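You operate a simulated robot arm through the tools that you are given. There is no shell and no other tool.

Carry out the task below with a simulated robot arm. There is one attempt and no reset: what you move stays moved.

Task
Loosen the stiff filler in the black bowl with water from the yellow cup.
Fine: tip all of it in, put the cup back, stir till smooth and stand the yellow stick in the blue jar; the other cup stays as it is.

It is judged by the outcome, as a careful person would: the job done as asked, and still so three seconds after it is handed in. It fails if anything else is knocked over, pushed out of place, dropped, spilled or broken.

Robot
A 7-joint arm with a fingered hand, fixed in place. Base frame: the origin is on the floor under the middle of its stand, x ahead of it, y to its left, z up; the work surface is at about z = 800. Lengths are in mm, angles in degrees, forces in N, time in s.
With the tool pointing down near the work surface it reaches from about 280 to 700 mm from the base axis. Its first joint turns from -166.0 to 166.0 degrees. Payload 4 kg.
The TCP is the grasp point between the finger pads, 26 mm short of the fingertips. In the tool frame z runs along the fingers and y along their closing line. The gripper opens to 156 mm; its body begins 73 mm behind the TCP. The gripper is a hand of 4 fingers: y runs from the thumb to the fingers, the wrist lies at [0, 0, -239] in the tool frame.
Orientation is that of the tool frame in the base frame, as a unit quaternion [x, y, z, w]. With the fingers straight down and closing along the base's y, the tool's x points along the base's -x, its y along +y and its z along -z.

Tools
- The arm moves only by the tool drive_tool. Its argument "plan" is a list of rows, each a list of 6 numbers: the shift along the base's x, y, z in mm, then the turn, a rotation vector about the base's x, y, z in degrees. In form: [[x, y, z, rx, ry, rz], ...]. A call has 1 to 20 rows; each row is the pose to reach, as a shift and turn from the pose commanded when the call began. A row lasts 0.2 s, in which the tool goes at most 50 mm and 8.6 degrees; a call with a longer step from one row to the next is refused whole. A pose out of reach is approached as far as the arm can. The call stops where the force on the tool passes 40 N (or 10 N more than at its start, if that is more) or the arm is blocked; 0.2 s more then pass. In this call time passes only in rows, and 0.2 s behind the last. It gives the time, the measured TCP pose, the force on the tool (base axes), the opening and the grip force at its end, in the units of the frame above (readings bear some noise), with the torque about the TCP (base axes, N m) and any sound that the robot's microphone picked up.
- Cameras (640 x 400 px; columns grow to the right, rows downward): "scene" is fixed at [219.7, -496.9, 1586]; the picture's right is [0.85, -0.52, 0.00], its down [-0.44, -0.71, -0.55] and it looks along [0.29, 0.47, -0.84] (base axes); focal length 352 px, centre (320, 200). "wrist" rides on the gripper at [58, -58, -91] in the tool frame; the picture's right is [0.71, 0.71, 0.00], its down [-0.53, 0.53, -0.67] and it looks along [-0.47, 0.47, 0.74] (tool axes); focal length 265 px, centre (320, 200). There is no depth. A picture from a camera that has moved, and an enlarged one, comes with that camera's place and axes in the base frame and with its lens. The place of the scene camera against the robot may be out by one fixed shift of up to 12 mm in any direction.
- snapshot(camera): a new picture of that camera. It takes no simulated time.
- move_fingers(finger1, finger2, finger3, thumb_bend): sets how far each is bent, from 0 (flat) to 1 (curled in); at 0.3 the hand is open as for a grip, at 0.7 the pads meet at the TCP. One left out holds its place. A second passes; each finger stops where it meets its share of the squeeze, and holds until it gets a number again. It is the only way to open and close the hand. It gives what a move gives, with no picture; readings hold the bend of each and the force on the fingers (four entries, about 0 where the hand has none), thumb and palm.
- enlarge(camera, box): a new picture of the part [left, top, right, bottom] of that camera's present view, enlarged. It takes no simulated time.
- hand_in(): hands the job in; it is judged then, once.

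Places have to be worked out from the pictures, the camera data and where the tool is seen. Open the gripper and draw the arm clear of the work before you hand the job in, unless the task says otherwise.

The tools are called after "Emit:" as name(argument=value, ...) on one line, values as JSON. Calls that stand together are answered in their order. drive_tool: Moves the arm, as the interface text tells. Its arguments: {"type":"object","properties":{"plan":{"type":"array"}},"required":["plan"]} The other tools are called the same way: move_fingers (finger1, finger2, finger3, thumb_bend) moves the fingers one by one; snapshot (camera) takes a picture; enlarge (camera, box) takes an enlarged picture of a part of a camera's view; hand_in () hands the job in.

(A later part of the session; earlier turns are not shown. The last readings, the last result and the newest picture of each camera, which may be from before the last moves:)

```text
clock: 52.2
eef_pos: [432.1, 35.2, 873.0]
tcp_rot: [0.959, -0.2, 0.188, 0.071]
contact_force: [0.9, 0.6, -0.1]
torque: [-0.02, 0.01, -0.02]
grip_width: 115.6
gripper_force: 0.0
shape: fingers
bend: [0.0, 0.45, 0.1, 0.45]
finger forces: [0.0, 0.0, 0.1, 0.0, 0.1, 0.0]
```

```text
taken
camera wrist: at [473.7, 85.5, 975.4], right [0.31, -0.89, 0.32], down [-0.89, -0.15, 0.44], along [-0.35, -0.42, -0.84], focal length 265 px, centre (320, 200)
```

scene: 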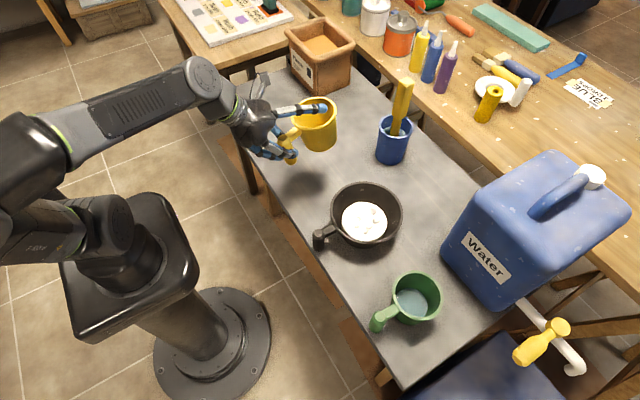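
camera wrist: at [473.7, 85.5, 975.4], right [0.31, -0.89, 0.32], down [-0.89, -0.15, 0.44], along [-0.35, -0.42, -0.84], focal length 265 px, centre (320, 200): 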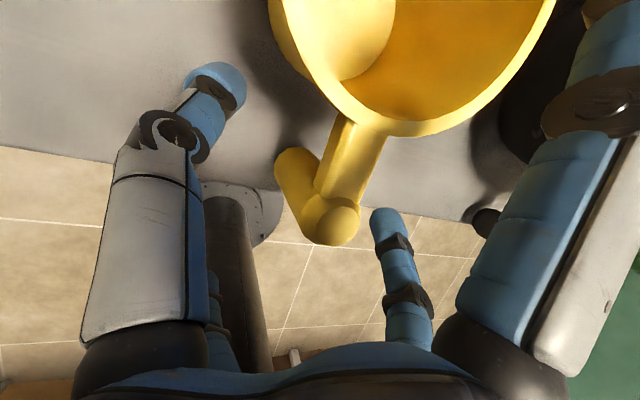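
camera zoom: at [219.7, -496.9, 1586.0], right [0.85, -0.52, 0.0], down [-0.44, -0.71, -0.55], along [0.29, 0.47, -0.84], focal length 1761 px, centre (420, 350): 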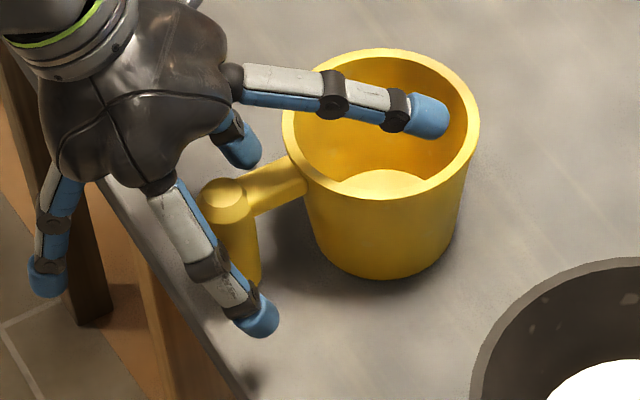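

The cup stands on its own and the fingers are clear of the post. I'll raise the hand straight up and away.

Emit:
drive_tool(plan=[[0, 0, 10, 0, 0, 0], [0, 0, 30, 0, 0, 0], [0, 0, 60, 0, 0, 0], [0, 0, 95, 0, 0, 0], [0, 0, 130, 0, 0, 0], [0, 0, 170, 0, 0, 0]])

Emit:
snapshot(camera="scene")

Emit:
snapshot(camera="wrist")

```text
clock: 53.6
eef_pos: [429.5, 34.5, 1044.2]
tcp_rot: [0.959, -0.2, 0.188, 0.072]
contact_force: [0.0, 0.5, 0.5]
torque: [-0.03, 0.01, -0.01]
grip_width: 115.9
gripper_force: 0.0
shape: fingers
bend: [0.0, 0.45, 0.1, 0.45]
finger forces: [0.0, 0.0, 0.0, 0.0, 0.0, 0.1]
```

```text
taken
```

scene: 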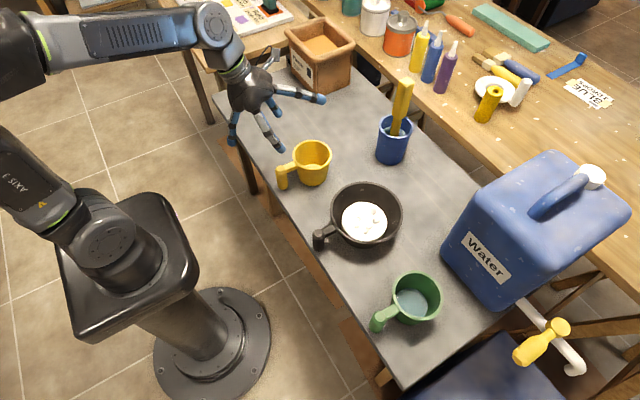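

```text
taken
camera wrist: at [472.4, 85.3, 1146.8], right [0.31, -0.89, 0.32], down [-0.88, -0.15, 0.44], along [-0.35, -0.42, -0.84], focal length 265 px, centre (320, 200)
```

wrist: 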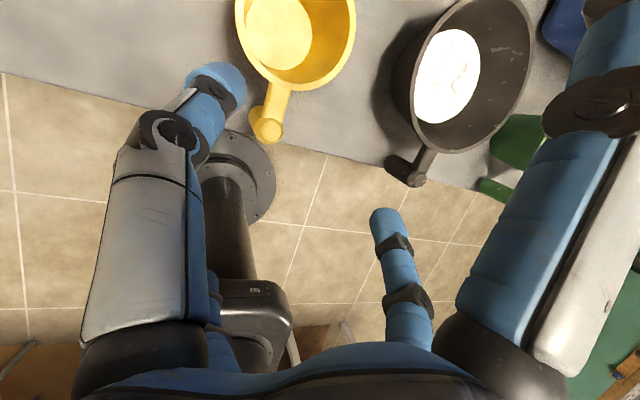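

The cup is back in place, empty and upright. Next is the stick: I'll reorient the hand to 30° below horizontal with the camera on top, and move to the middle to view the jar.

Emit:
move_fingers(finger1=0.42, finger2=0.42, finger3=0.42, thumb_bend=0.42)

Emit:
drive_tool(plan=[[18, -8, 7, 3.1, -5.2, -1.3], [36, -16, 14, 6.2, -10.4, -2.6], [55, -24, 21, 9.3, -15.6, -3.9], [74, -32, 28, 12.4, -20.9, -5.2], [93, -40, 35, 15.6, -26.1, -6.5], [112, -48, 42, 18.7, -31.3, -7.8], [125, -54, 46, 21.8, -36.5, -9.1], [130, -55, 46, 24.9, -41.7, -10.4]])

Emit:
snapshot(camera="wrist")

Emit:
snapshot(camera="scene")

```text
clock: 54.6
eef_pos: [429.6, 35.2, 1044.6]
tcp_rot: [0.959, -0.199, 0.189, 0.072]
contact_force: [-0.7, 0.8, -1.4]
torque: [0.0, -0.03, 0.04]
grip_width: 73.5
gripper_force: 0.1
shape: fingers
bend: [0.42, 0.42, 0.42, 0.42]
finger forces: [0.0, 0.1, 0.1, 0.1, 0.0, 0.1]
```

```text
clock: 56.4
eef_pos: [561.8, -19.2, 1090.1]
tcp_rot: [0.801, -0.331, 0.461, -0.192]
contact_force: [0.7, 0.5, 0.0]
torque: [0.02, 0.01, -0.01]
grip_width: 73.6
gripper_force: 0.0
shape: fingers
bend: [0.42, 0.42, 0.42, 0.42]
finger forces: [0.0, 0.0, 0.0, 0.1, 0.0, 0.0]
```

```text
taken
camera wrist: at [523.8, -20.8, 1205.5], right [0.0, -1.0, 0.0], down [-0.95, 0.0, -0.31], along [0.31, 0.0, -0.95], focal length 265 px, centre (320, 200)
```

wrist: 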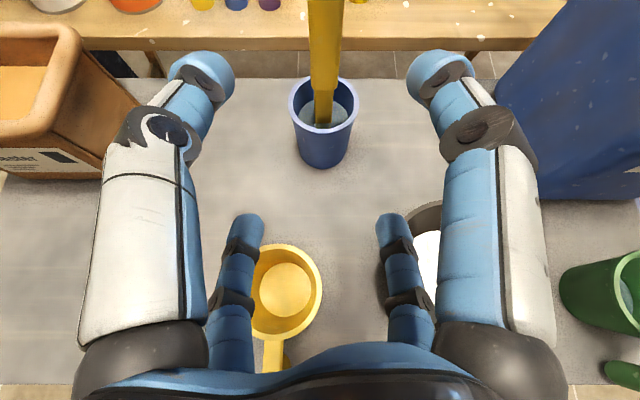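

```text
taken
```

scene: 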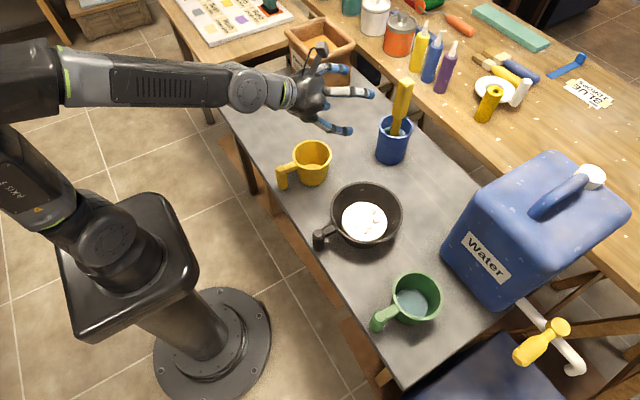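

A clean pose. I'll enlarge the stick and jar to fix their place and the handle's size.

Emit:
enlarge(camera="wrist", box=[270, 0, 380, 180])

Emit:
enlarge(camera="scene", box=[360, 60, 440, 170])

```text
2.22 times, centred on (325, 90) of wrist
camera zoom: at [523.8, -20.8, 1205.5], right [0.0, -1.0, 0.0], down [-0.95, 0.0, -0.31], along [0.31, 0.0, -0.95], focal length 590 px, centre (309, 444)
```

zoom: 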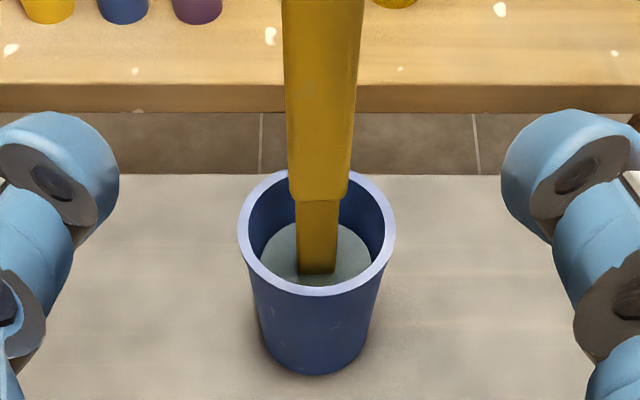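

```text
3.64 times, centred on (400, 115) of scene
camera zoom: at [219.7, -496.9, 1586.0], right [0.85, -0.52, 0.0], down [-0.44, -0.71, -0.55], along [0.29, 0.47, -0.84], focal length 1281 px, centre (29, 509)
```

zoom: 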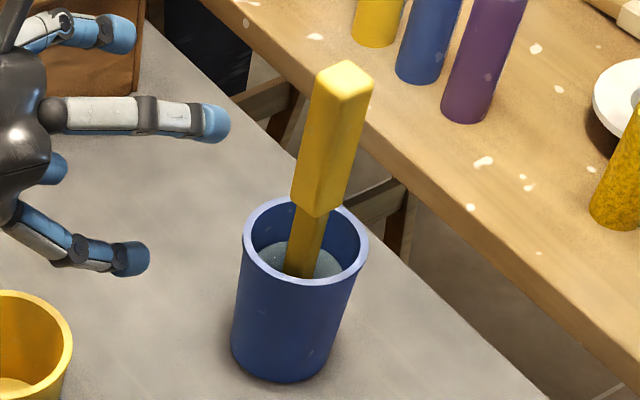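

The handle is a straight upright block about 29 mm wide, at about (745, -26), spanning z≈955–1057. I'll move in front of it at mid-handle height with the fingers open around it.

Emit:
drive_tool(plan=[[20, -2, -20, 0, 0, 0], [40, -4, -40, 0, 0, 0], [60, -6, -60, 0, 0, 0], [80, -6, -80, 0, 0, 0]])

Emit:
snapshot(camera="wrist")

Emit:
enlarge(camera="scene", box=[290, 40, 450, 170])

```text
clock: 57.6
eef_pos: [603.2, -166.4, 1050.5]
tcp_rot: [0.75, -0.412, 0.49, -0.168]
contact_force: [-0.9, 0.2, 0.2]
torque: [0.0, -0.01, 0.02]
grip_width: 73.8
gripper_force: 0.0
shape: fingers
bend: [0.42, 0.42, 0.42, 0.42]
finger forces: [0.1, 0.1, 0.1, 0.1, 0.0, 0.0]
out of reach, approached as far as the arm can: row 2, 3, 4
stopped in row 4: the arm was blocked; the commanded pose is now the measured one
```

```text
taken
camera wrist: at [559.8, -162.8, 1163.9], right [-0.19, -0.98, -0.04], down [-0.92, 0.2, -0.35], along [0.35, -0.03, -0.94], focal length 265 px, centre (320, 200)
```

wrist: 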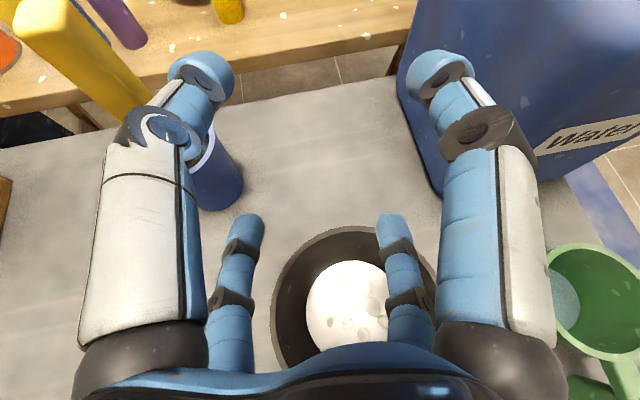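

```text
3.08 times, centred on (370, 105) of scene
camera zoom: at [219.7, -496.9, 1586.0], right [0.85, -0.52, 0.0], down [-0.44, -0.71, -0.55], along [0.29, 0.47, -0.84], focal length 1084 px, centre (166, 492)
```

zoom: 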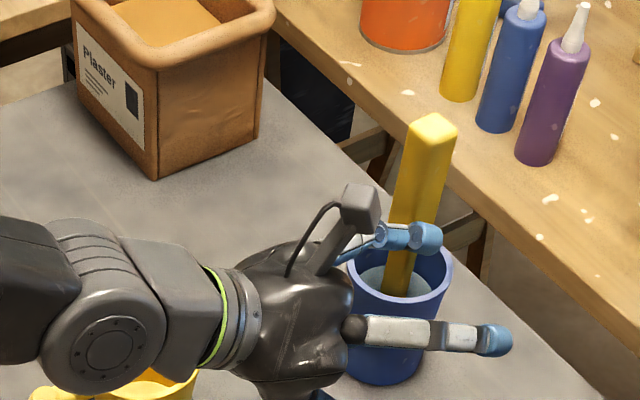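

The arm swung sideways and stopped as blocked; the force is low, and the jar and stick look unmoved. The likely cause is the wrist lining up with the forearm again. I'll look at the whole scene before backing out.

Emit:
snapshot(camera="scene")

Emit:
enlarge(camera="scene", box=[350, 60, 440, 180])

```text
taken
```

scene: 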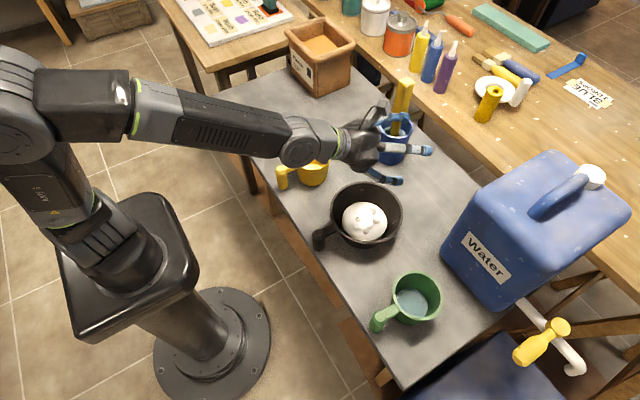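

```text
3.33 times, centred on (395, 120) of scene
camera zoom: at [219.7, -496.9, 1586.0], right [0.85, -0.52, 0.0], down [-0.44, -0.71, -0.55], along [0.29, 0.47, -0.84], focal length 1174 px, centre (70, 467)
```

zoom: 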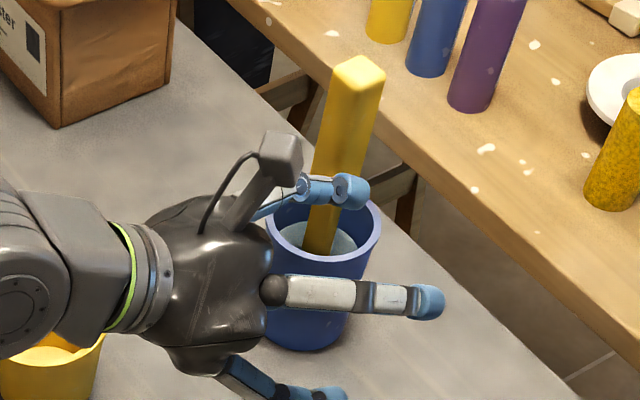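

The jar and stick have not moved. The hand really is in line with the forearm, so I'll back off and up while pitching the hand down, which restores the wrist bend and steadier motion.

Emit:
drive_tool(plan=[[-12, 0, 12, 0, 3, 0], [-24, 0, 24, 0, 6, 0], [-36, 0, 36, 0, 9, 0], [-48, 0, 48, 0, 12, 0], [-60, 0, 60, 0, 15, 0]])

Emit:
snapshot(camera="scene")

```text
clock: 58.8
eef_pos: [543.4, -165.4, 1109.7]
tcp_rot: [0.807, -0.431, 0.388, -0.112]
contact_force: [-0.3, -0.1, 0.2]
torque: [-0.05, 0.0, 0.03]
grip_width: 73.7
gripper_force: 0.0
shape: fingers
bend: [0.42, 0.42, 0.42, 0.42]
finger forces: [0.0, 0.1, 0.1, 0.0, 0.0, 0.1]
```

```text
taken
```

scene: 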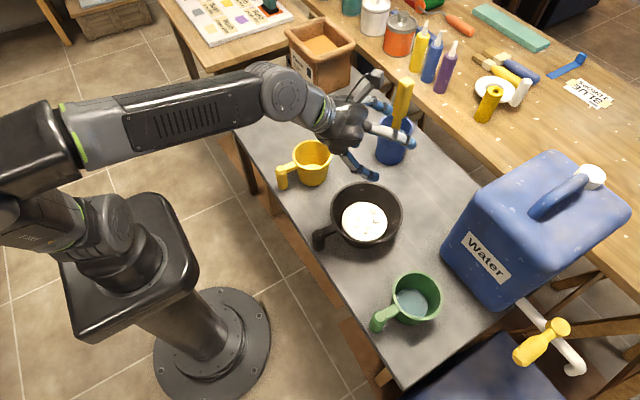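

It is tracking precisely again with the steeper hand. I'll reorient to 60° down with one finger on each side of the handle, staying well above the stick's top and short of it.

Emit:
drive_tool(plan=[[8, 15, 8, 5.0, 2.2, -4.0], [16, 32, 16, 10.1, 4.5, -8.1], [24, 50, 24, 15.1, 6.8, -12.1], [32, 70, 30, 20.1, 9.0, -16.1], [40, 90, 35, 25.2, 11.2, -20.2], [48, 110, 40, 30.2, 13.5, -24.2]])

Emit:
snapshot(camera="wrist")

Emit:
snapshot(camera="scene")

```text
clock: 60.2
eef_pos: [588.3, -55.4, 1148.5]
tcp_rot: [-0.682, 0.684, -0.182, 0.183]
contact_force: [-0.1, -0.1, -0.2]
torque: [-0.03, -0.01, -0.01]
grip_width: 73.9
gripper_force: 0.0
shape: fingers
bend: [0.42, 0.42, 0.42, 0.42]
finger forces: [0.1, 0.0, 0.0, 0.1, 0.2, 0.0]
```

```text
taken
camera wrist: at [593.6, -114.4, 1255.4], right [-0.61, -0.7, -0.36], down [-0.79, 0.53, 0.32], along [-0.04, 0.48, -0.88], focal length 265 px, centre (320, 200)
```

wrist: 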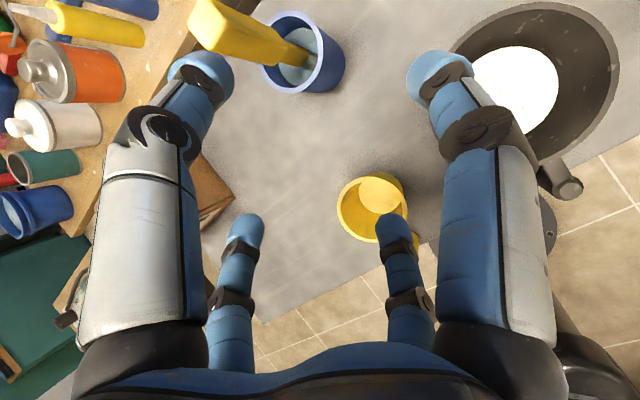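

```text
taken
```

scene: 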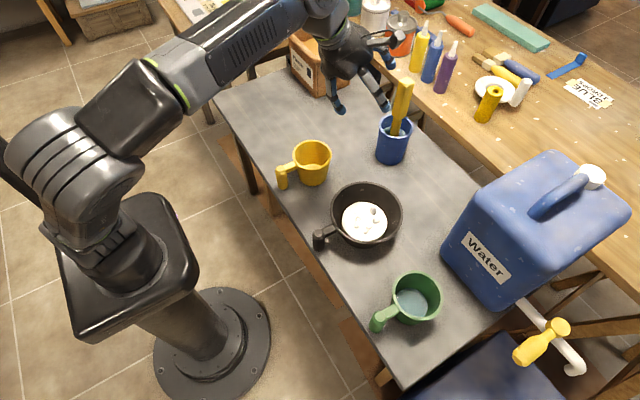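

Tracked exactly. Now I'll move to a point 120 mm back along the hand's axis from the grip, with the stick's top straight ahead of the open fingers.

Emit:
drive_tool(plan=[[20, 6, 0, 0, 0, 0], [42, 13, 0, 0, 0, 0], [66, 21, -5, 0, 0, 0], [92, 29.5, -11, 0, 0, 0]])

Emit:
snapshot(camera="wrist")

Emit:
enlarge(camera="scene", box=[320, 0, 450, 170])

```text
clock: 61.2
eef_pos: [682.5, -26.1, 1138.2]
tcp_rot: [-0.682, 0.683, -0.183, 0.184]
contact_force: [0.3, 0.4, 0.1]
torque: [-0.01, 0.01, 0.0]
grip_width: 73.6
gripper_force: 0.1
shape: fingers
bend: [0.42, 0.42, 0.42, 0.42]
finger forces: [0.0, 0.0, 0.0, 0.1, 0.0, 0.0]
```

```text
taken
camera wrist: at [687.3, -85.1, 1245.4], right [-0.61, -0.7, -0.35], down [-0.79, 0.53, 0.32], along [-0.04, 0.47, -0.88], focal length 265 px, centre (320, 200)
```

wrist: 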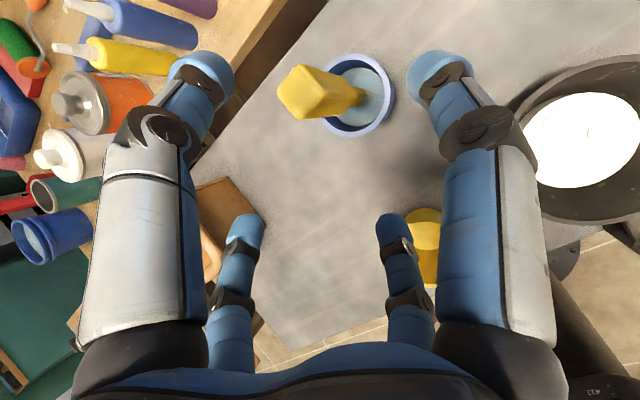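

```text
2.35 times, centred on (385, 85) of scene
camera zoom: at [219.7, -496.9, 1586.0], right [0.85, -0.52, 0.0], down [-0.44, -0.71, -0.55], along [0.29, 0.47, -0.84], focal length 829 px, centre (167, 471)
```

zoom: 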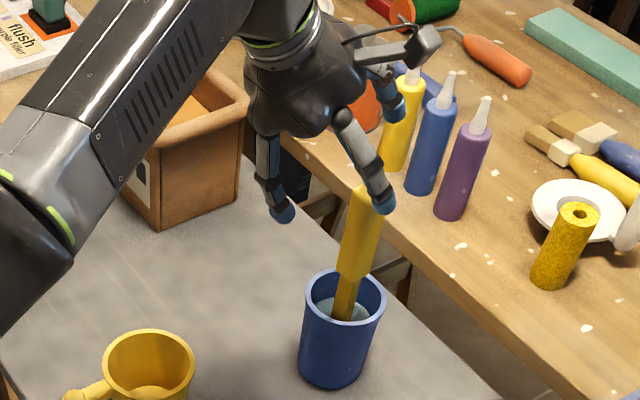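

The stick top is between the fingers in view. I'll enlarge it to confirm alignment before advancing.

Emit:
enlarge(camera="wrist", box=[250, 40, 410, 150])

```text
3.64 times, centred on (330, 95) of wrist
camera zoom: at [687.3, -85.1, 1245.4], right [-0.61, -0.7, -0.35], down [-0.79, 0.53, 0.32], along [-0.04, 0.47, -0.88], focal length 965 px, centre (284, 582)
```

zoom: 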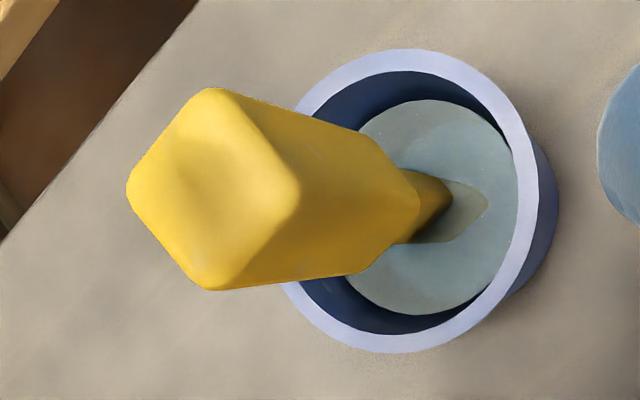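

The stick top is at (750, -26.5, 1057), with faces aligned to the base axes and about 25 mm wide. I'll advance along the hand's axis so the fingers straddle the handle, stopping partway to check.

Emit:
drive_tool(plan=[[12, 0, -20, 0, 0, 0], [24, -0.5, -40, 0, 0, 0], [36, -0.5, -60, 0, 0, 0]])

Emit:
snapshot(camera="wrist")

Emit:
enlarge(camera="scene", box=[320, 0, 450, 170])

```text
clock: 62.0
eef_pos: [718.9, -25.8, 1078.8]
tcp_rot: [-0.683, 0.683, -0.182, 0.184]
contact_force: [-0.6, 0.7, 0.4]
torque: [-0.04, 0.0, 0.04]
grip_width: 73.9
gripper_force: 0.1
shape: fingers
bend: [0.42, 0.42, 0.42, 0.42]
finger forces: [0.0, 0.0, 0.0, 0.0, 0.0, 0.0]
```

```text
taken
camera wrist: at [723.9, -85.5, 1185.7], right [-0.61, -0.71, -0.36], down [-0.79, 0.53, 0.32], along [-0.04, 0.48, -0.88], focal length 265 px, centre (320, 200)
```

wrist: 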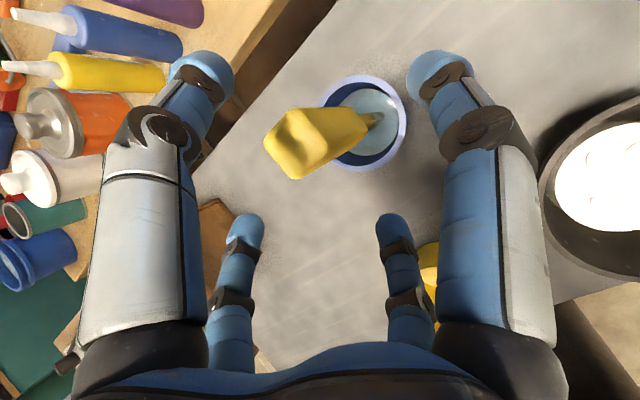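

```text
2.35 times, centred on (385, 85) of scene
camera zoom: at [219.7, -496.9, 1586.0], right [0.85, -0.52, 0.0], down [-0.44, -0.71, -0.55], along [0.29, 0.47, -0.84], focal length 829 px, centre (167, 471)
```

zoom: 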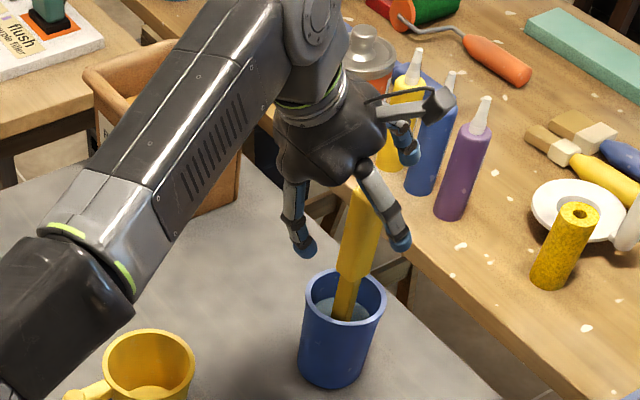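

It is aligned. I'll continue the last 50 mm to the grip point.

Emit:
drive_tool(plan=[[9, 0, -15, 0, 0, 0], [18, 0, -30, 0, 0, 0], [26, 0, -44, 0, 0, 0]])

Emit:
snapshot(camera="wrist")

Emit:
enlarge(camera="scene", box=[320, 0, 450, 170])

```text
clock: 62.8
eef_pos: [743.9, -26.6, 1034.0]
tcp_rot: [-0.683, 0.683, -0.182, 0.184]
contact_force: [-0.6, -0.5, 0.8]
torque: [0.0, -0.02, 0.01]
grip_width: 73.9
gripper_force: 0.1
shape: fingers
bend: [0.42, 0.42, 0.42, 0.42]
finger forces: [0.0, 0.0, 0.1, 0.0, 0.1, 0.0]
```

```text
taken
camera wrist: at [749.3, -84.9, 1141.0], right [-0.61, -0.71, -0.36], down [-0.79, 0.53, 0.32], along [-0.04, 0.48, -0.88], focal length 265 px, centre (320, 200)
```

wrist: 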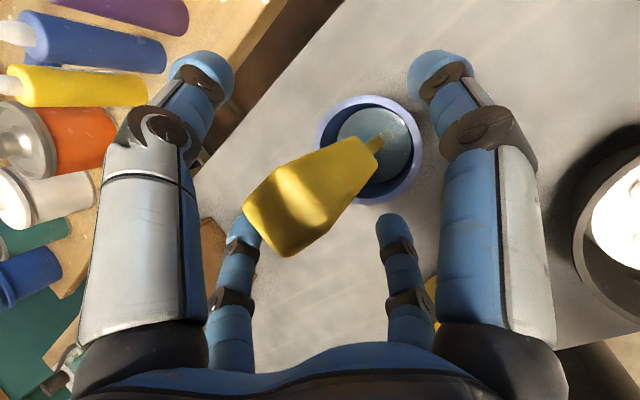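

```text
2.35 times, centred on (385, 85) of scene
camera zoom: at [219.7, -496.9, 1586.0], right [0.85, -0.52, 0.0], down [-0.44, -0.71, -0.55], along [0.29, 0.47, -0.84], focal length 829 px, centre (167, 471)
```

zoom: 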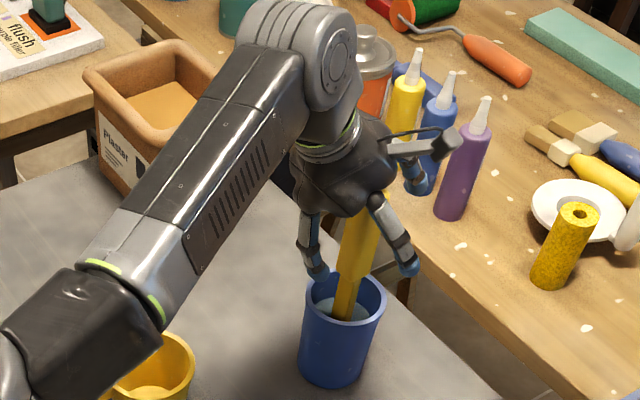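

The handle is centred between the fingers. I'll close the two lateral fingers, 1 and 3, first.

Emit:
move_fingers(finger1=0.75, finger3=0.75)

Emit:
snapshot(camera="wrist")

Emit:
enlarge(camera="scene", box=[350, 50, 450, 170])

```text
clock: 63.8
eef_pos: [743.2, -25.7, 1033.5]
tcp_rot: [-0.682, 0.684, -0.181, 0.184]
contact_force: [0.8, 0.7, -0.7]
torque: [-0.01, 0.02, -0.04]
grip_width: 50.8
gripper_force: 9.8
shape: fingers
bend: [0.63, 0.42, 0.63, 0.42]
finger forces: [9.3, 0.0, 9.3, 0.0, 0.1, 0.0]
```

```text
taken
camera wrist: at [749.2, -85.2, 1141.1], right [-0.61, -0.71, -0.36], down [-0.79, 0.53, 0.32], along [-0.04, 0.47, -0.88], focal length 265 px, centre (320, 200)
```

wrist: 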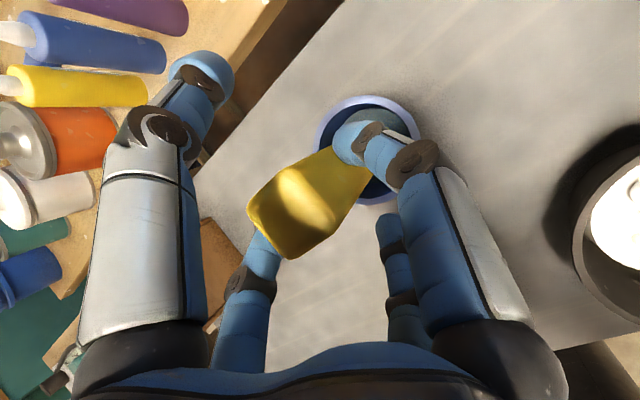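

```text
3.33 times, centred on (400, 110) of scene
camera zoom: at [219.7, -496.9, 1586.0], right [0.85, -0.52, 0.0], down [-0.44, -0.71, -0.55], along [0.29, 0.47, -0.84], focal length 1174 px, centre (53, 500)
```

zoom: 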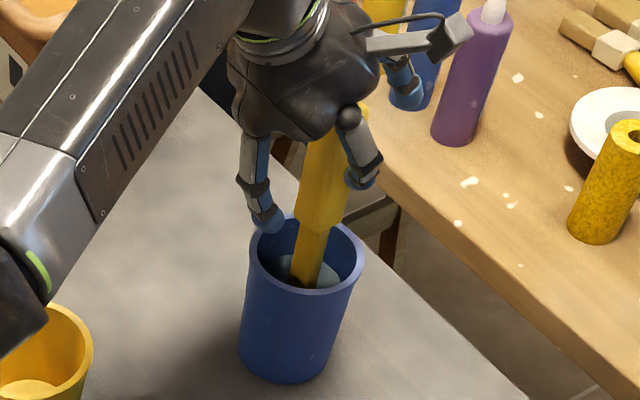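

A symmetric pinch of 9.3 N on each side. Now I'll close the near finger 2 and the far thumb to brace the handle front and back.

Emit:
move_fingers(finger2=0.72, thumb_bend=0.72)

Emit:
snapshot(camera="wrist")

Emit:
enlarge(camera="scene", box=[350, 50, 450, 170])

```text
clock: 64.8
eef_pos: [743.9, -27.5, 1033.5]
tcp_rot: [-0.682, 0.684, -0.181, 0.184]
contact_force: [-1.4, 0.5, 0.1]
torque: [-0.04, 0.18, 0.01]
grip_width: 10.0
gripper_force: 19.8
shape: fingers
bend: [0.64, 0.59, 0.63, 0.66]
finger forces: [10.0, 10.1, 10.1, 0.1, 9.1, 0.0]
```

```text
taken
camera wrist: at [749.2, -85.2, 1141.1], right [-0.61, -0.71, -0.36], down [-0.79, 0.53, 0.32], along [-0.04, 0.47, -0.88], focal length 265 px, centre (320, 200)
```

wrist: 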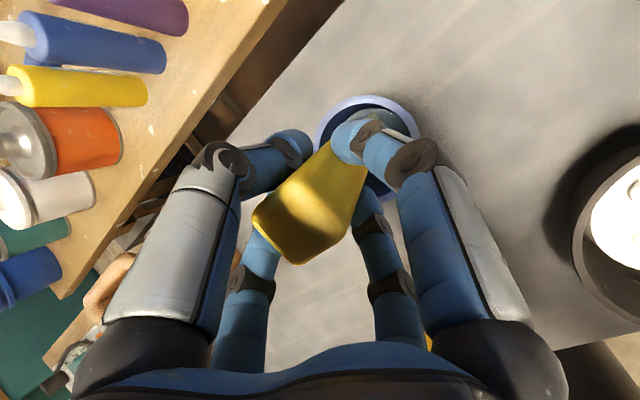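

```text
3.33 times, centred on (400, 110) of scene
camera zoom: at [219.7, -496.9, 1586.0], right [0.85, -0.52, 0.0], down [-0.44, -0.71, -0.55], along [0.29, 0.47, -0.84], focal length 1174 px, centre (53, 500)
```

zoom: 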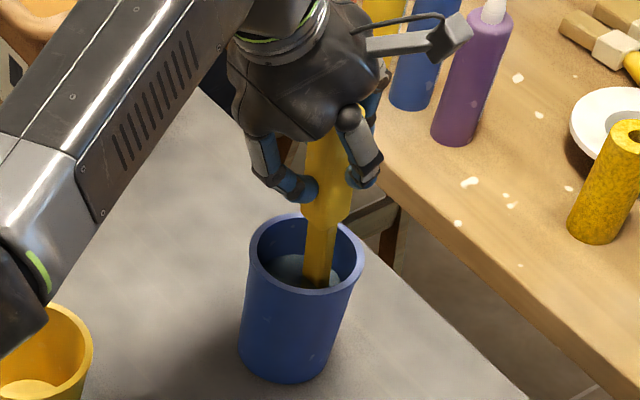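

All four fingers hold the handle at about 10 N each. I'll lift slowly, drifting slightly back to stay within reach, with the blade still inside the jar at first.

Emit:
drive_tool(plan=[[0, 0, 8, 0, 0, 0], [-1, 0, 18, 0, 0, 0], [-3, 0, 30, 0, 0, 0], [-6, 0, 42, 0, 0, 0]])

Emit:
enlarge(camera="scene", box=[340, 30, 450, 170])

Emit:
snapshot(camera="wrist")

```text
clock: 65.8
eef_pos: [737.2, -27.3, 1075.8]
tcp_rot: [-0.683, 0.683, -0.182, 0.184]
contact_force: [-0.4, 0.2, -1.1]
torque: [-0.01, -0.02, 0.01]
grip_width: 9.9
gripper_force: 18.7
shape: fingers
bend: [0.64, 0.59, 0.63, 0.66]
finger forces: [10.2, 7.7, 10.3, 0.1, 8.2, 0.0]
```

```text
2.86 times, centred on (395, 100) of scene
camera zoom: at [219.7, -496.9, 1586.0], right [0.85, -0.52, 0.0], down [-0.44, -0.71, -0.55], along [0.29, 0.47, -0.84], focal length 1006 px, centre (106, 486)
```

zoom: 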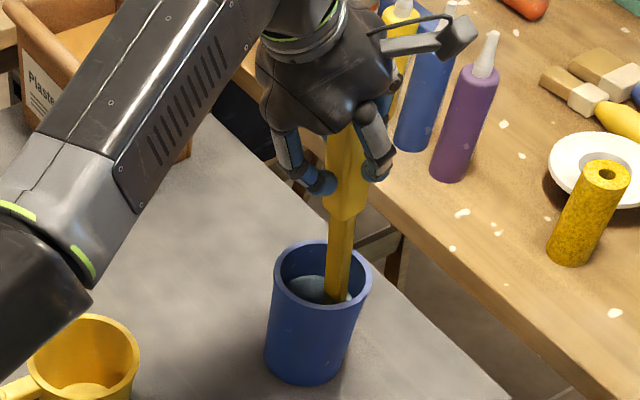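

```text
taken
camera wrist: at [743.0, -85.9, 1183.2], right [-0.61, -0.71, -0.36], down [-0.79, 0.53, 0.32], along [-0.04, 0.47, -0.88], focal length 265 px, centre (320, 200)
```

wrist: 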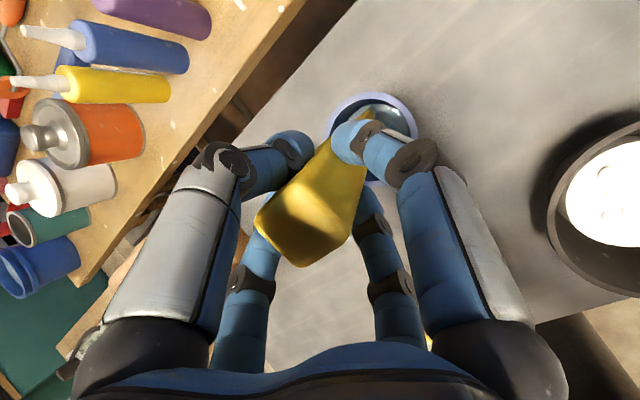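

The stick is sliding out, leaning a few degrees with its tip toward the far side of the jar. I'll keep lifting while drifting back so the tip stays clear of the jar wall.

Emit:
drive_tool(plan=[[-6, 0, 12, 0, 0, 0], [-13, 0, 26, 0, 0, 0], [-19, 0, 42, 0, 0, 0], [-25, 0, 58, 0, 0, 0]])

Emit:
enlarge(camera="scene", box=[340, 30, 450, 170])

```text
clock: 66.8
eef_pos: [714.5, -26.6, 1135.4]
tcp_rot: [-0.683, 0.684, -0.181, 0.184]
contact_force: [0.7, 0.1, -0.4]
torque: [-0.02, -0.01, 0.01]
grip_width: 9.9
gripper_force: 18.0
shape: fingers
bend: [0.64, 0.59, 0.63, 0.67]
finger forces: [10.4, 7.7, 10.3, 0.0, 8.1, 0.1]
```

```text
2.86 times, centred on (395, 100) of scene
camera zoom: at [219.7, -496.9, 1586.0], right [0.85, -0.52, 0.0], down [-0.44, -0.71, -0.55], along [0.29, 0.47, -0.84], focal length 1006 px, centre (106, 486)
```

zoom: 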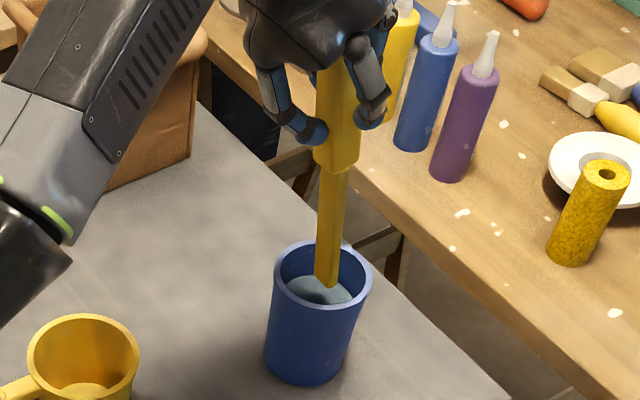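

The tip is nearly out, at about (753, -27, 894). I'll lift another 50 mm with a small drift back, so it clears the jar rim.

Emit:
drive_tool(plan=[[-4, 0, 15, 0, 0, 0], [-8, 0, 32, 0, 0, 0], [-12, 0, 50, 0, 0, 0]])

Emit:
enlarge(camera="scene", box=[320, 10, 450, 170])

Emit:
snapshot(camera="wrist")

```text
clock: 67.6
eef_pos: [700.6, -27.1, 1185.7]
tcp_rot: [-0.681, 0.685, -0.182, 0.184]
contact_force: [0.2, 0.0, -0.6]
torque: [-0.01, -0.01, 0.01]
grip_width: 9.9
gripper_force: 17.9
shape: fingers
bend: [0.64, 0.59, 0.63, 0.67]
finger forces: [10.3, 7.7, 10.4, 0.0, 8.1, 0.0]
```

```text
2.50 times, centred on (385, 90) of scene
camera zoom: at [219.7, -496.9, 1586.0], right [0.85, -0.52, 0.0], down [-0.44, -0.71, -0.55], along [0.29, 0.47, -0.84], focal length 881 px, centre (158, 475)
```

zoom: 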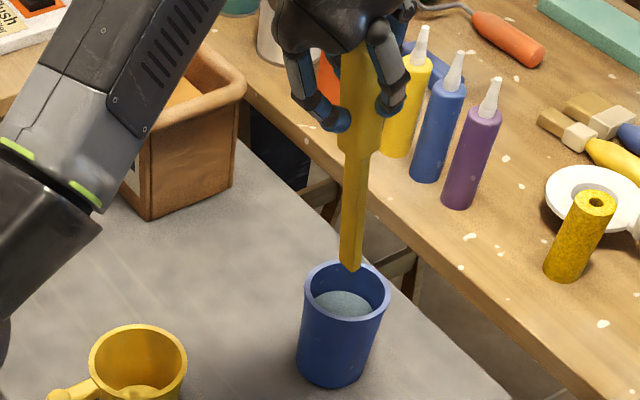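

```text
taken
camera wrist: at [706.8, -86.2, 1292.8], right [-0.61, -0.7, -0.36], down [-0.79, 0.53, 0.32], along [-0.04, 0.48, -0.88], focal length 265 px, centre (320, 200)
```

wrist: 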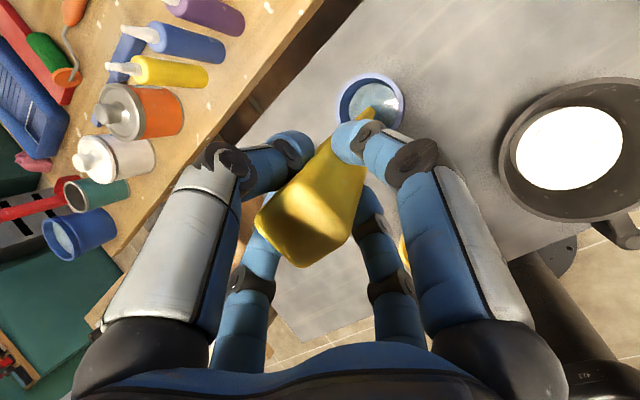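

The stick is clear of the jar, with the tip at about z=946, leaning about 8°. I'll carry it over to the bowl, straightening it to vertical on the way.

Emit:
drive_tool(plan=[[-15, -14, 4, 0, 0.7, 0], [-35, -33, 6, 0, 1.7, 0], [-57, -55, 8, 0, 2.7, 0], [-80, -78, 8, 0, 3.8, 0], [-103, -100, 8, 0, 4.9, 0], [-126, -122, 8, 0, 6.0, 0], [-147, -143, 8, 0, 7.0, 0], [-163, -159, 8, 0, 7.7, 0]])

Emit:
snapshot(camera="scene")

Emit:
snapshot(camera="wrist")

```text
clock: 69.4
eef_pos: [538.7, -184.6, 1193.2]
tcp_rot: [0.694, -0.694, 0.136, -0.137]
contact_force: [-0.3, 0.5, -1.0]
torque: [-0.01, 0.01, 0.0]
grip_width: 10.1
gripper_force: 17.5
shape: fingers
bend: [0.64, 0.59, 0.63, 0.67]
finger forces: [10.2, 7.6, 10.2, 0.0, 7.8, 0.0]
```

```text
taken
```

scene: 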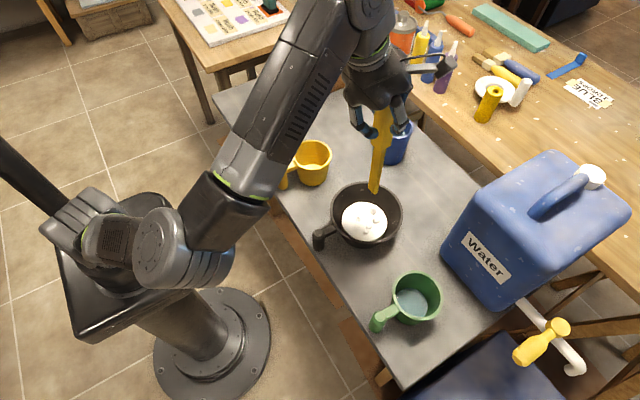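

```text
taken
camera wrist: at [557.6, -244.2, 1298.6], right [-0.66, -0.71, -0.27], down [-0.74, 0.53, 0.42], along [-0.16, 0.47, -0.87], focal length 265 px, centre (320, 200)
```

wrist: 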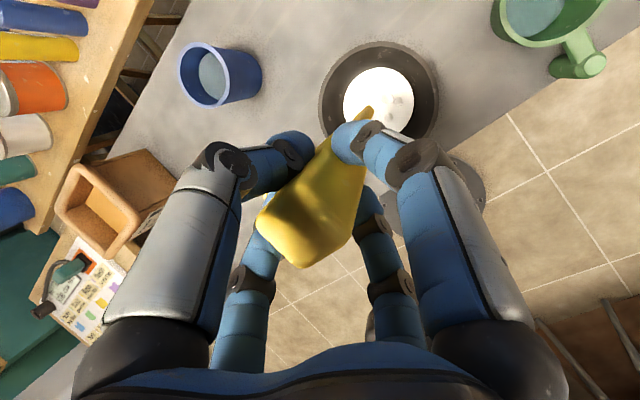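

The stick is over the bowl. I'll enlarge both views to place its tip relative to the filler before lowering.

Emit:
enlarge(camera="scene", box=[310, 90, 440, 260])

Emit:
enlarge(camera="wrist", box=[300, 30, 460, 170])

```text
2.35 times, centred on (375, 175) of scene
camera zoom: at [219.7, -496.9, 1586.0], right [0.85, -0.52, 0.0], down [-0.44, -0.71, -0.55], along [0.29, 0.47, -0.84], focal length 829 px, centre (191, 259)
```

zoom: 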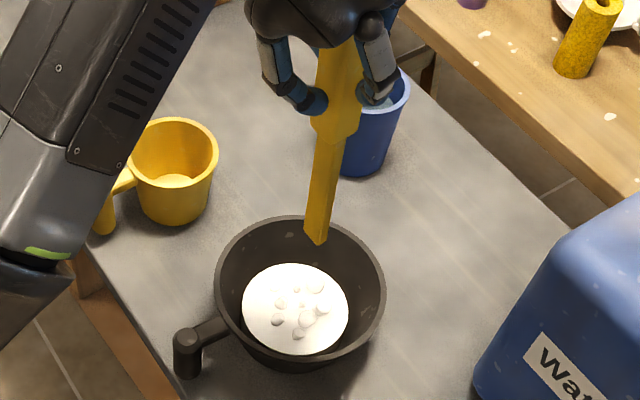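

```text
2.86 times, centred on (380, 100) of wrist
camera zoom: at [557.6, -244.2, 1298.6], right [-0.66, -0.71, -0.27], down [-0.74, 0.53, 0.42], along [-0.16, 0.47, -0.87], focal length 758 px, centre (149, 486)
```

zoom: 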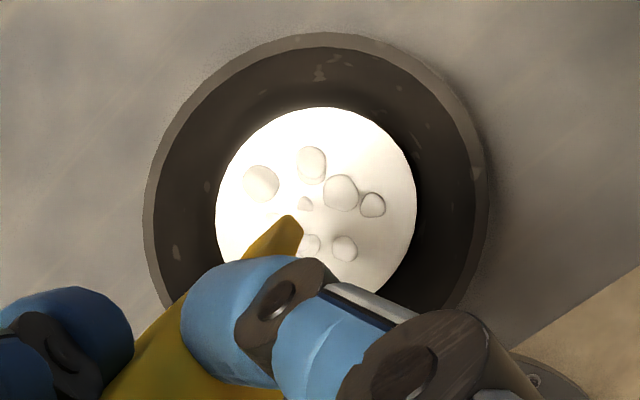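

The tip is about 8 mm in +x from the filler's centre and about 110 mm above it. I'll lower it in two stages, watching force, with an 8 mm correction.

Emit:
drive_tool(plan=[[-4, 0, -20, 0, 0, 0], [-8, 0, -45, 0, 0, 0], [-8, 0, -70, 0, 0, 0], [-8, 0, -95, 0, 0, 0]])

Emit:
enlarge(camera="scene", box=[310, 90, 440, 260])

Emit:
enlarge(camera="wrist", box=[300, 30, 460, 170])

```text
clock: 70.4
eef_pos: [530.4, -186.1, 1097.7]
tcp_rot: [-0.693, 0.695, -0.136, 0.138]
contact_force: [0.4, 0.6, -0.5]
torque: [-0.02, 0.0, 0.01]
grip_width: 10.1
gripper_force: 17.8
shape: fingers
bend: [0.64, 0.59, 0.63, 0.67]
finger forces: [10.2, 7.4, 10.1, 0.0, 7.8, 0.0]
```

```text
2.35 times, centred on (375, 175) of scene
camera zoom: at [219.7, -496.9, 1586.0], right [0.85, -0.52, 0.0], down [-0.44, -0.71, -0.55], along [0.29, 0.47, -0.84], focal length 829 px, centre (191, 259)
```

zoom: 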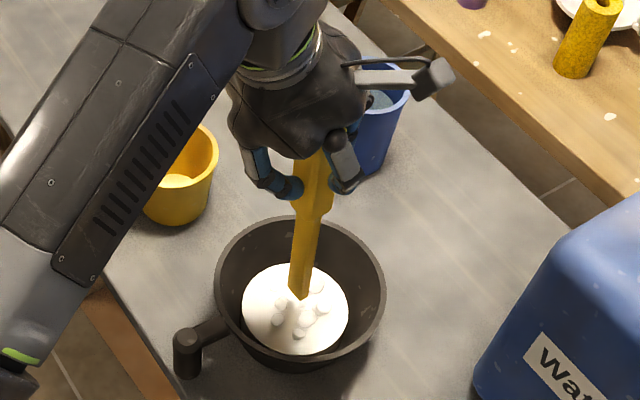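

```text
2.86 times, centred on (380, 100) of wrist
camera zoom: at [549.9, -243.9, 1203.0], right [-0.66, -0.71, -0.27], down [-0.74, 0.53, 0.42], along [-0.15, 0.48, -0.87], focal length 758 px, centre (149, 486)
```

zoom: 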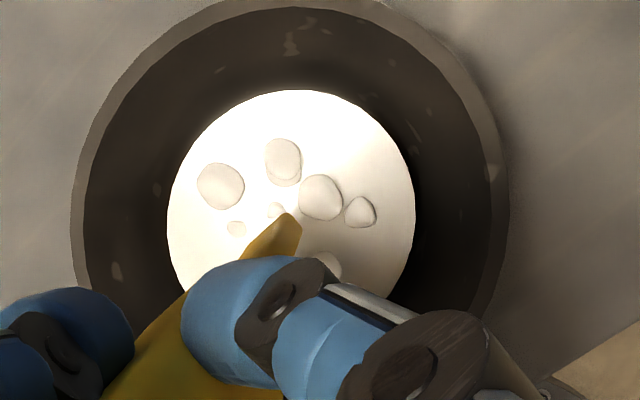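

The tip is right at the centre of the filler, just above its surface. I'll lower slowly into it and watch for contact.

Emit:
drive_tool(plan=[[0, 0, -5, 0, 0, 0], [0, 0, -10, 0, 0, 0], [0, 0, -15, 0, 0, 0], [0, 0, -20, 0, 0, 0]])

Emit:
enlarge(camera="scene", box=[330, 120, 420, 250])

```text
clock: 71.4
eef_pos: [530.4, -185.4, 1078.5]
tcp_rot: [-0.693, 0.694, -0.136, 0.138]
contact_force: [-0.1, 0.1, -0.8]
torque: [-0.01, 0.03, -0.02]
grip_width: 9.9
gripper_force: 17.4
shape: fingers
bend: [0.64, 0.59, 0.63, 0.67]
finger forces: [10.1, 7.3, 10.2, 0.1, 7.9, 0.0]
```

```text
3.08 times, centred on (375, 185) of scene
camera zoom: at [219.7, -496.9, 1586.0], right [0.85, -0.52, 0.0], down [-0.44, -0.71, -0.55], along [0.29, 0.47, -0.84], focal length 1084 px, centre (151, 246)
```

zoom: 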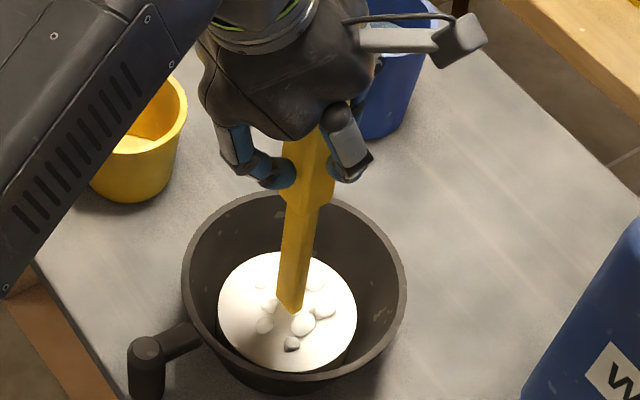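

There is no resistance yet. I'll continue down in small steps.

Emit:
drive_tool(plan=[[0, 0, -4, 0, 0, 0], [0, 0, -8, 0, 0, 0], [0, 0, -12, 0, 0, 0]])

Emit:
enlarge(camera="scene", box=[330, 120, 420, 250])

Emit:
enlarge(camera="wrist", box=[300, 30, 460, 170])

```text
clock: 72.2
eef_pos: [530.9, -187.3, 1064.9]
tcp_rot: [-0.693, 0.694, -0.136, 0.137]
contact_force: [0.0, 0.0, -1.1]
torque: [0.02, -0.02, -0.03]
grip_width: 10.0
gripper_force: 17.6
shape: fingers
bend: [0.64, 0.59, 0.63, 0.67]
finger forces: [10.2, 7.2, 10.2, 0.1, 7.8, 0.1]
```

```text
3.08 times, centred on (375, 185) of scene
camera zoom: at [219.7, -496.9, 1586.0], right [0.85, -0.52, 0.0], down [-0.44, -0.71, -0.55], along [0.29, 0.47, -0.84], focal length 1084 px, centre (151, 246)
```

zoom: 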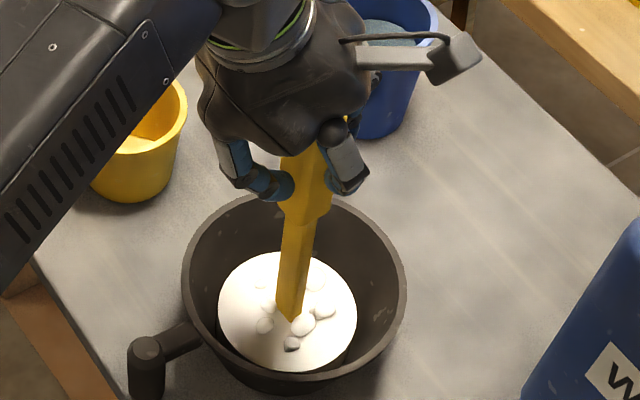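

```text
2.86 times, centred on (380, 100) of wrist
camera zoom: at [549.5, -245.3, 1171.3], right [-0.66, -0.71, -0.27], down [-0.74, 0.53, 0.42], along [-0.15, 0.47, -0.87], focal length 758 px, centre (149, 486)
```

zoom: 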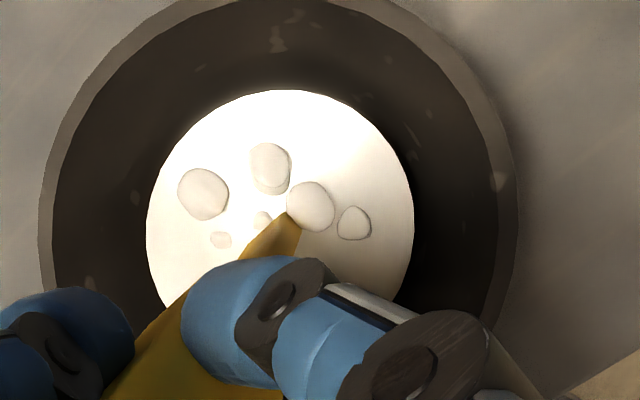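

The tip still looks to be at or just above the surface, with no contact force. I'll lower further in small steps.

Emit:
drive_tool(plan=[[0, 0, -3, 0, 0, 0], [0, 0, -6, 0, 0, 0], [0, 0, -9, 0, 0, 0], [0, 0, -12, 0, 0, 0]])

Emit:
enlarge(camera="scene", box=[330, 120, 420, 250])

Emit:
enlarge(camera="wrist", box=[300, 30, 460, 170])

```text
clock: 73.2
eef_pos: [531.1, -185.7, 1052.2]
tcp_rot: [-0.693, 0.695, -0.136, 0.139]
contact_force: [-0.3, 0.1, -0.7]
torque: [0.02, -0.01, -0.02]
grip_width: 10.1
gripper_force: 17.1
shape: fingers
bend: [0.64, 0.59, 0.63, 0.67]
finger forces: [10.1, 7.4, 10.1, 0.1, 7.9, 0.0]
```

```text
3.08 times, centred on (375, 185) of scene
camera zoom: at [219.7, -496.9, 1586.0], right [0.85, -0.52, 0.0], down [-0.44, -0.71, -0.55], along [0.29, 0.47, -0.84], focal length 1084 px, centre (151, 246)
```

zoom: 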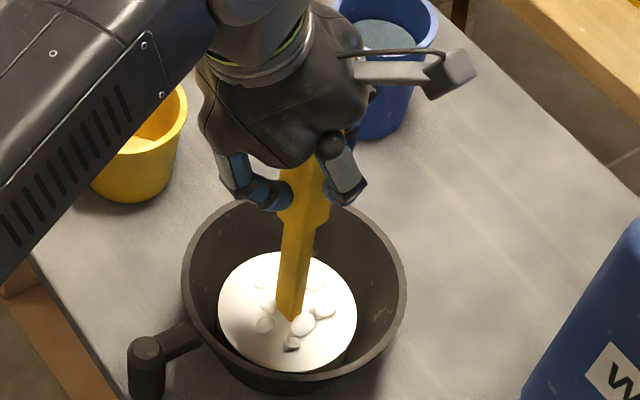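

```text
2.86 times, centred on (380, 100) of wrist
camera zoom: at [550.5, -245.0, 1159.1], right [-0.66, -0.71, -0.27], down [-0.74, 0.53, 0.42], along [-0.15, 0.48, -0.87], focal length 758 px, centre (149, 486)
```

zoom: 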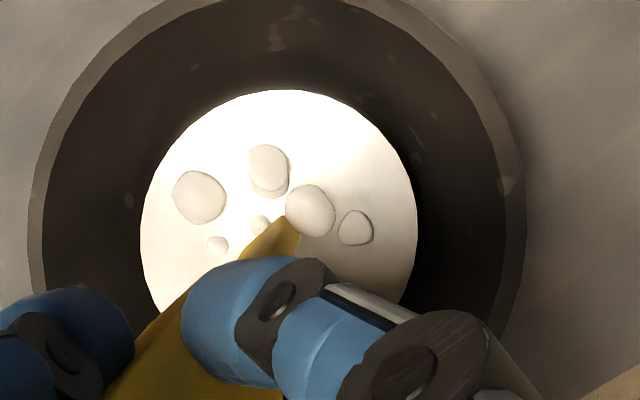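

The tip is now about 11 mm into the filler, since the visible end stopped moving, and it meets no resistance. I'll start stirring with a slow 28 mm circle, going 3 mm deeper.

Emit:
drive_tool(plan=[[12, 0, -3, 0, 0, 0], [28, 0, -3, 0, 0, 0], [26.3, 9.6, -3, 0, 0, 0], [21.4, 18.0, -3, 0, 0, 0], [14.0, 24.2, -3, 0, 0, 0], [4.9, 27.6, -3, 0, 0, 0], [-4.9, 27.6, -3, 0, 0, 0], [-14.0, 24.2, -3, 0, 0, 0], [-21.4, 18.0, -3, 0, 0, 0], [-26.3, 9.6, -3, 0, 0, 0], [-28, 0, -3, 0, 0, 0], [-26.3, -9.6, -3, 0, 0, 0], [-21.4, -18.0, -3, 0, 0, 0], [-14.0, -24.2, -3, 0, 0, 0], [-4.9, -27.6, -3, 0, 0, 0], [4.9, -27.6, -3, 0, 0, 0], [14.0, -24.2, -3, 0, 0, 0], [21.4, -18.0, -3, 0, 0, 0], [26.3, -9.6, -3, 0, 0, 0], [28, 0, -3, 0, 0, 0]])

Emit:
enlarge(camera="scene", box=[330, 120, 420, 250])

Emit:
enlarge(camera="wrist", box=[300, 30, 460, 170])

```text
clock: 77.4
eef_pos: [559.3, -183.8, 1050.2]
tcp_rot: [-0.693, 0.695, -0.136, 0.138]
contact_force: [0.2, 0.3, -0.6]
torque: [0.0, -0.04, -0.01]
grip_width: 10.0
gripper_force: 18.2
shape: fingers
bend: [0.64, 0.59, 0.63, 0.67]
finger forces: [10.2, 7.2, 10.1, 0.0, 7.6, 0.0]
```

```text
3.08 times, centred on (375, 185) of scene
camera zoom: at [219.7, -496.9, 1586.0], right [0.85, -0.52, 0.0], down [-0.44, -0.71, -0.55], along [0.29, 0.47, -0.84], focal length 1084 px, centre (151, 246)
```

zoom: 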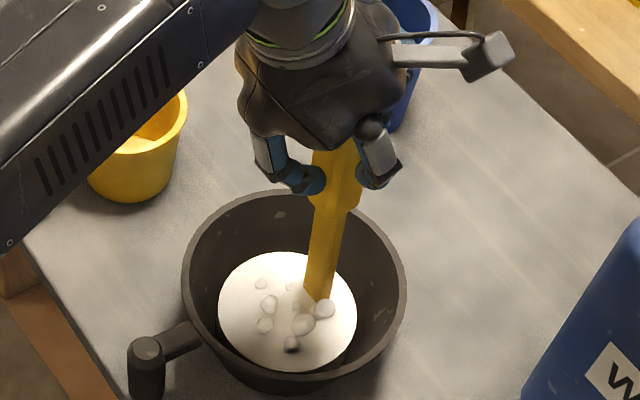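

```text
2.86 times, centred on (380, 100) of wrist
camera zoom: at [578.2, -244.3, 1156.0], right [-0.66, -0.71, -0.27], down [-0.74, 0.53, 0.42], along [-0.15, 0.47, -0.87], focal length 758 px, centre (149, 486)
```

zoom: 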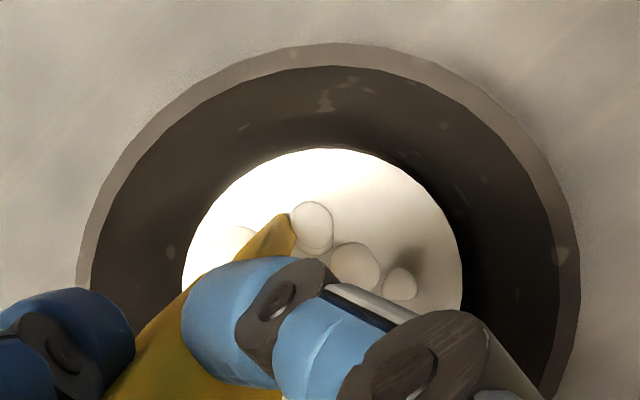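

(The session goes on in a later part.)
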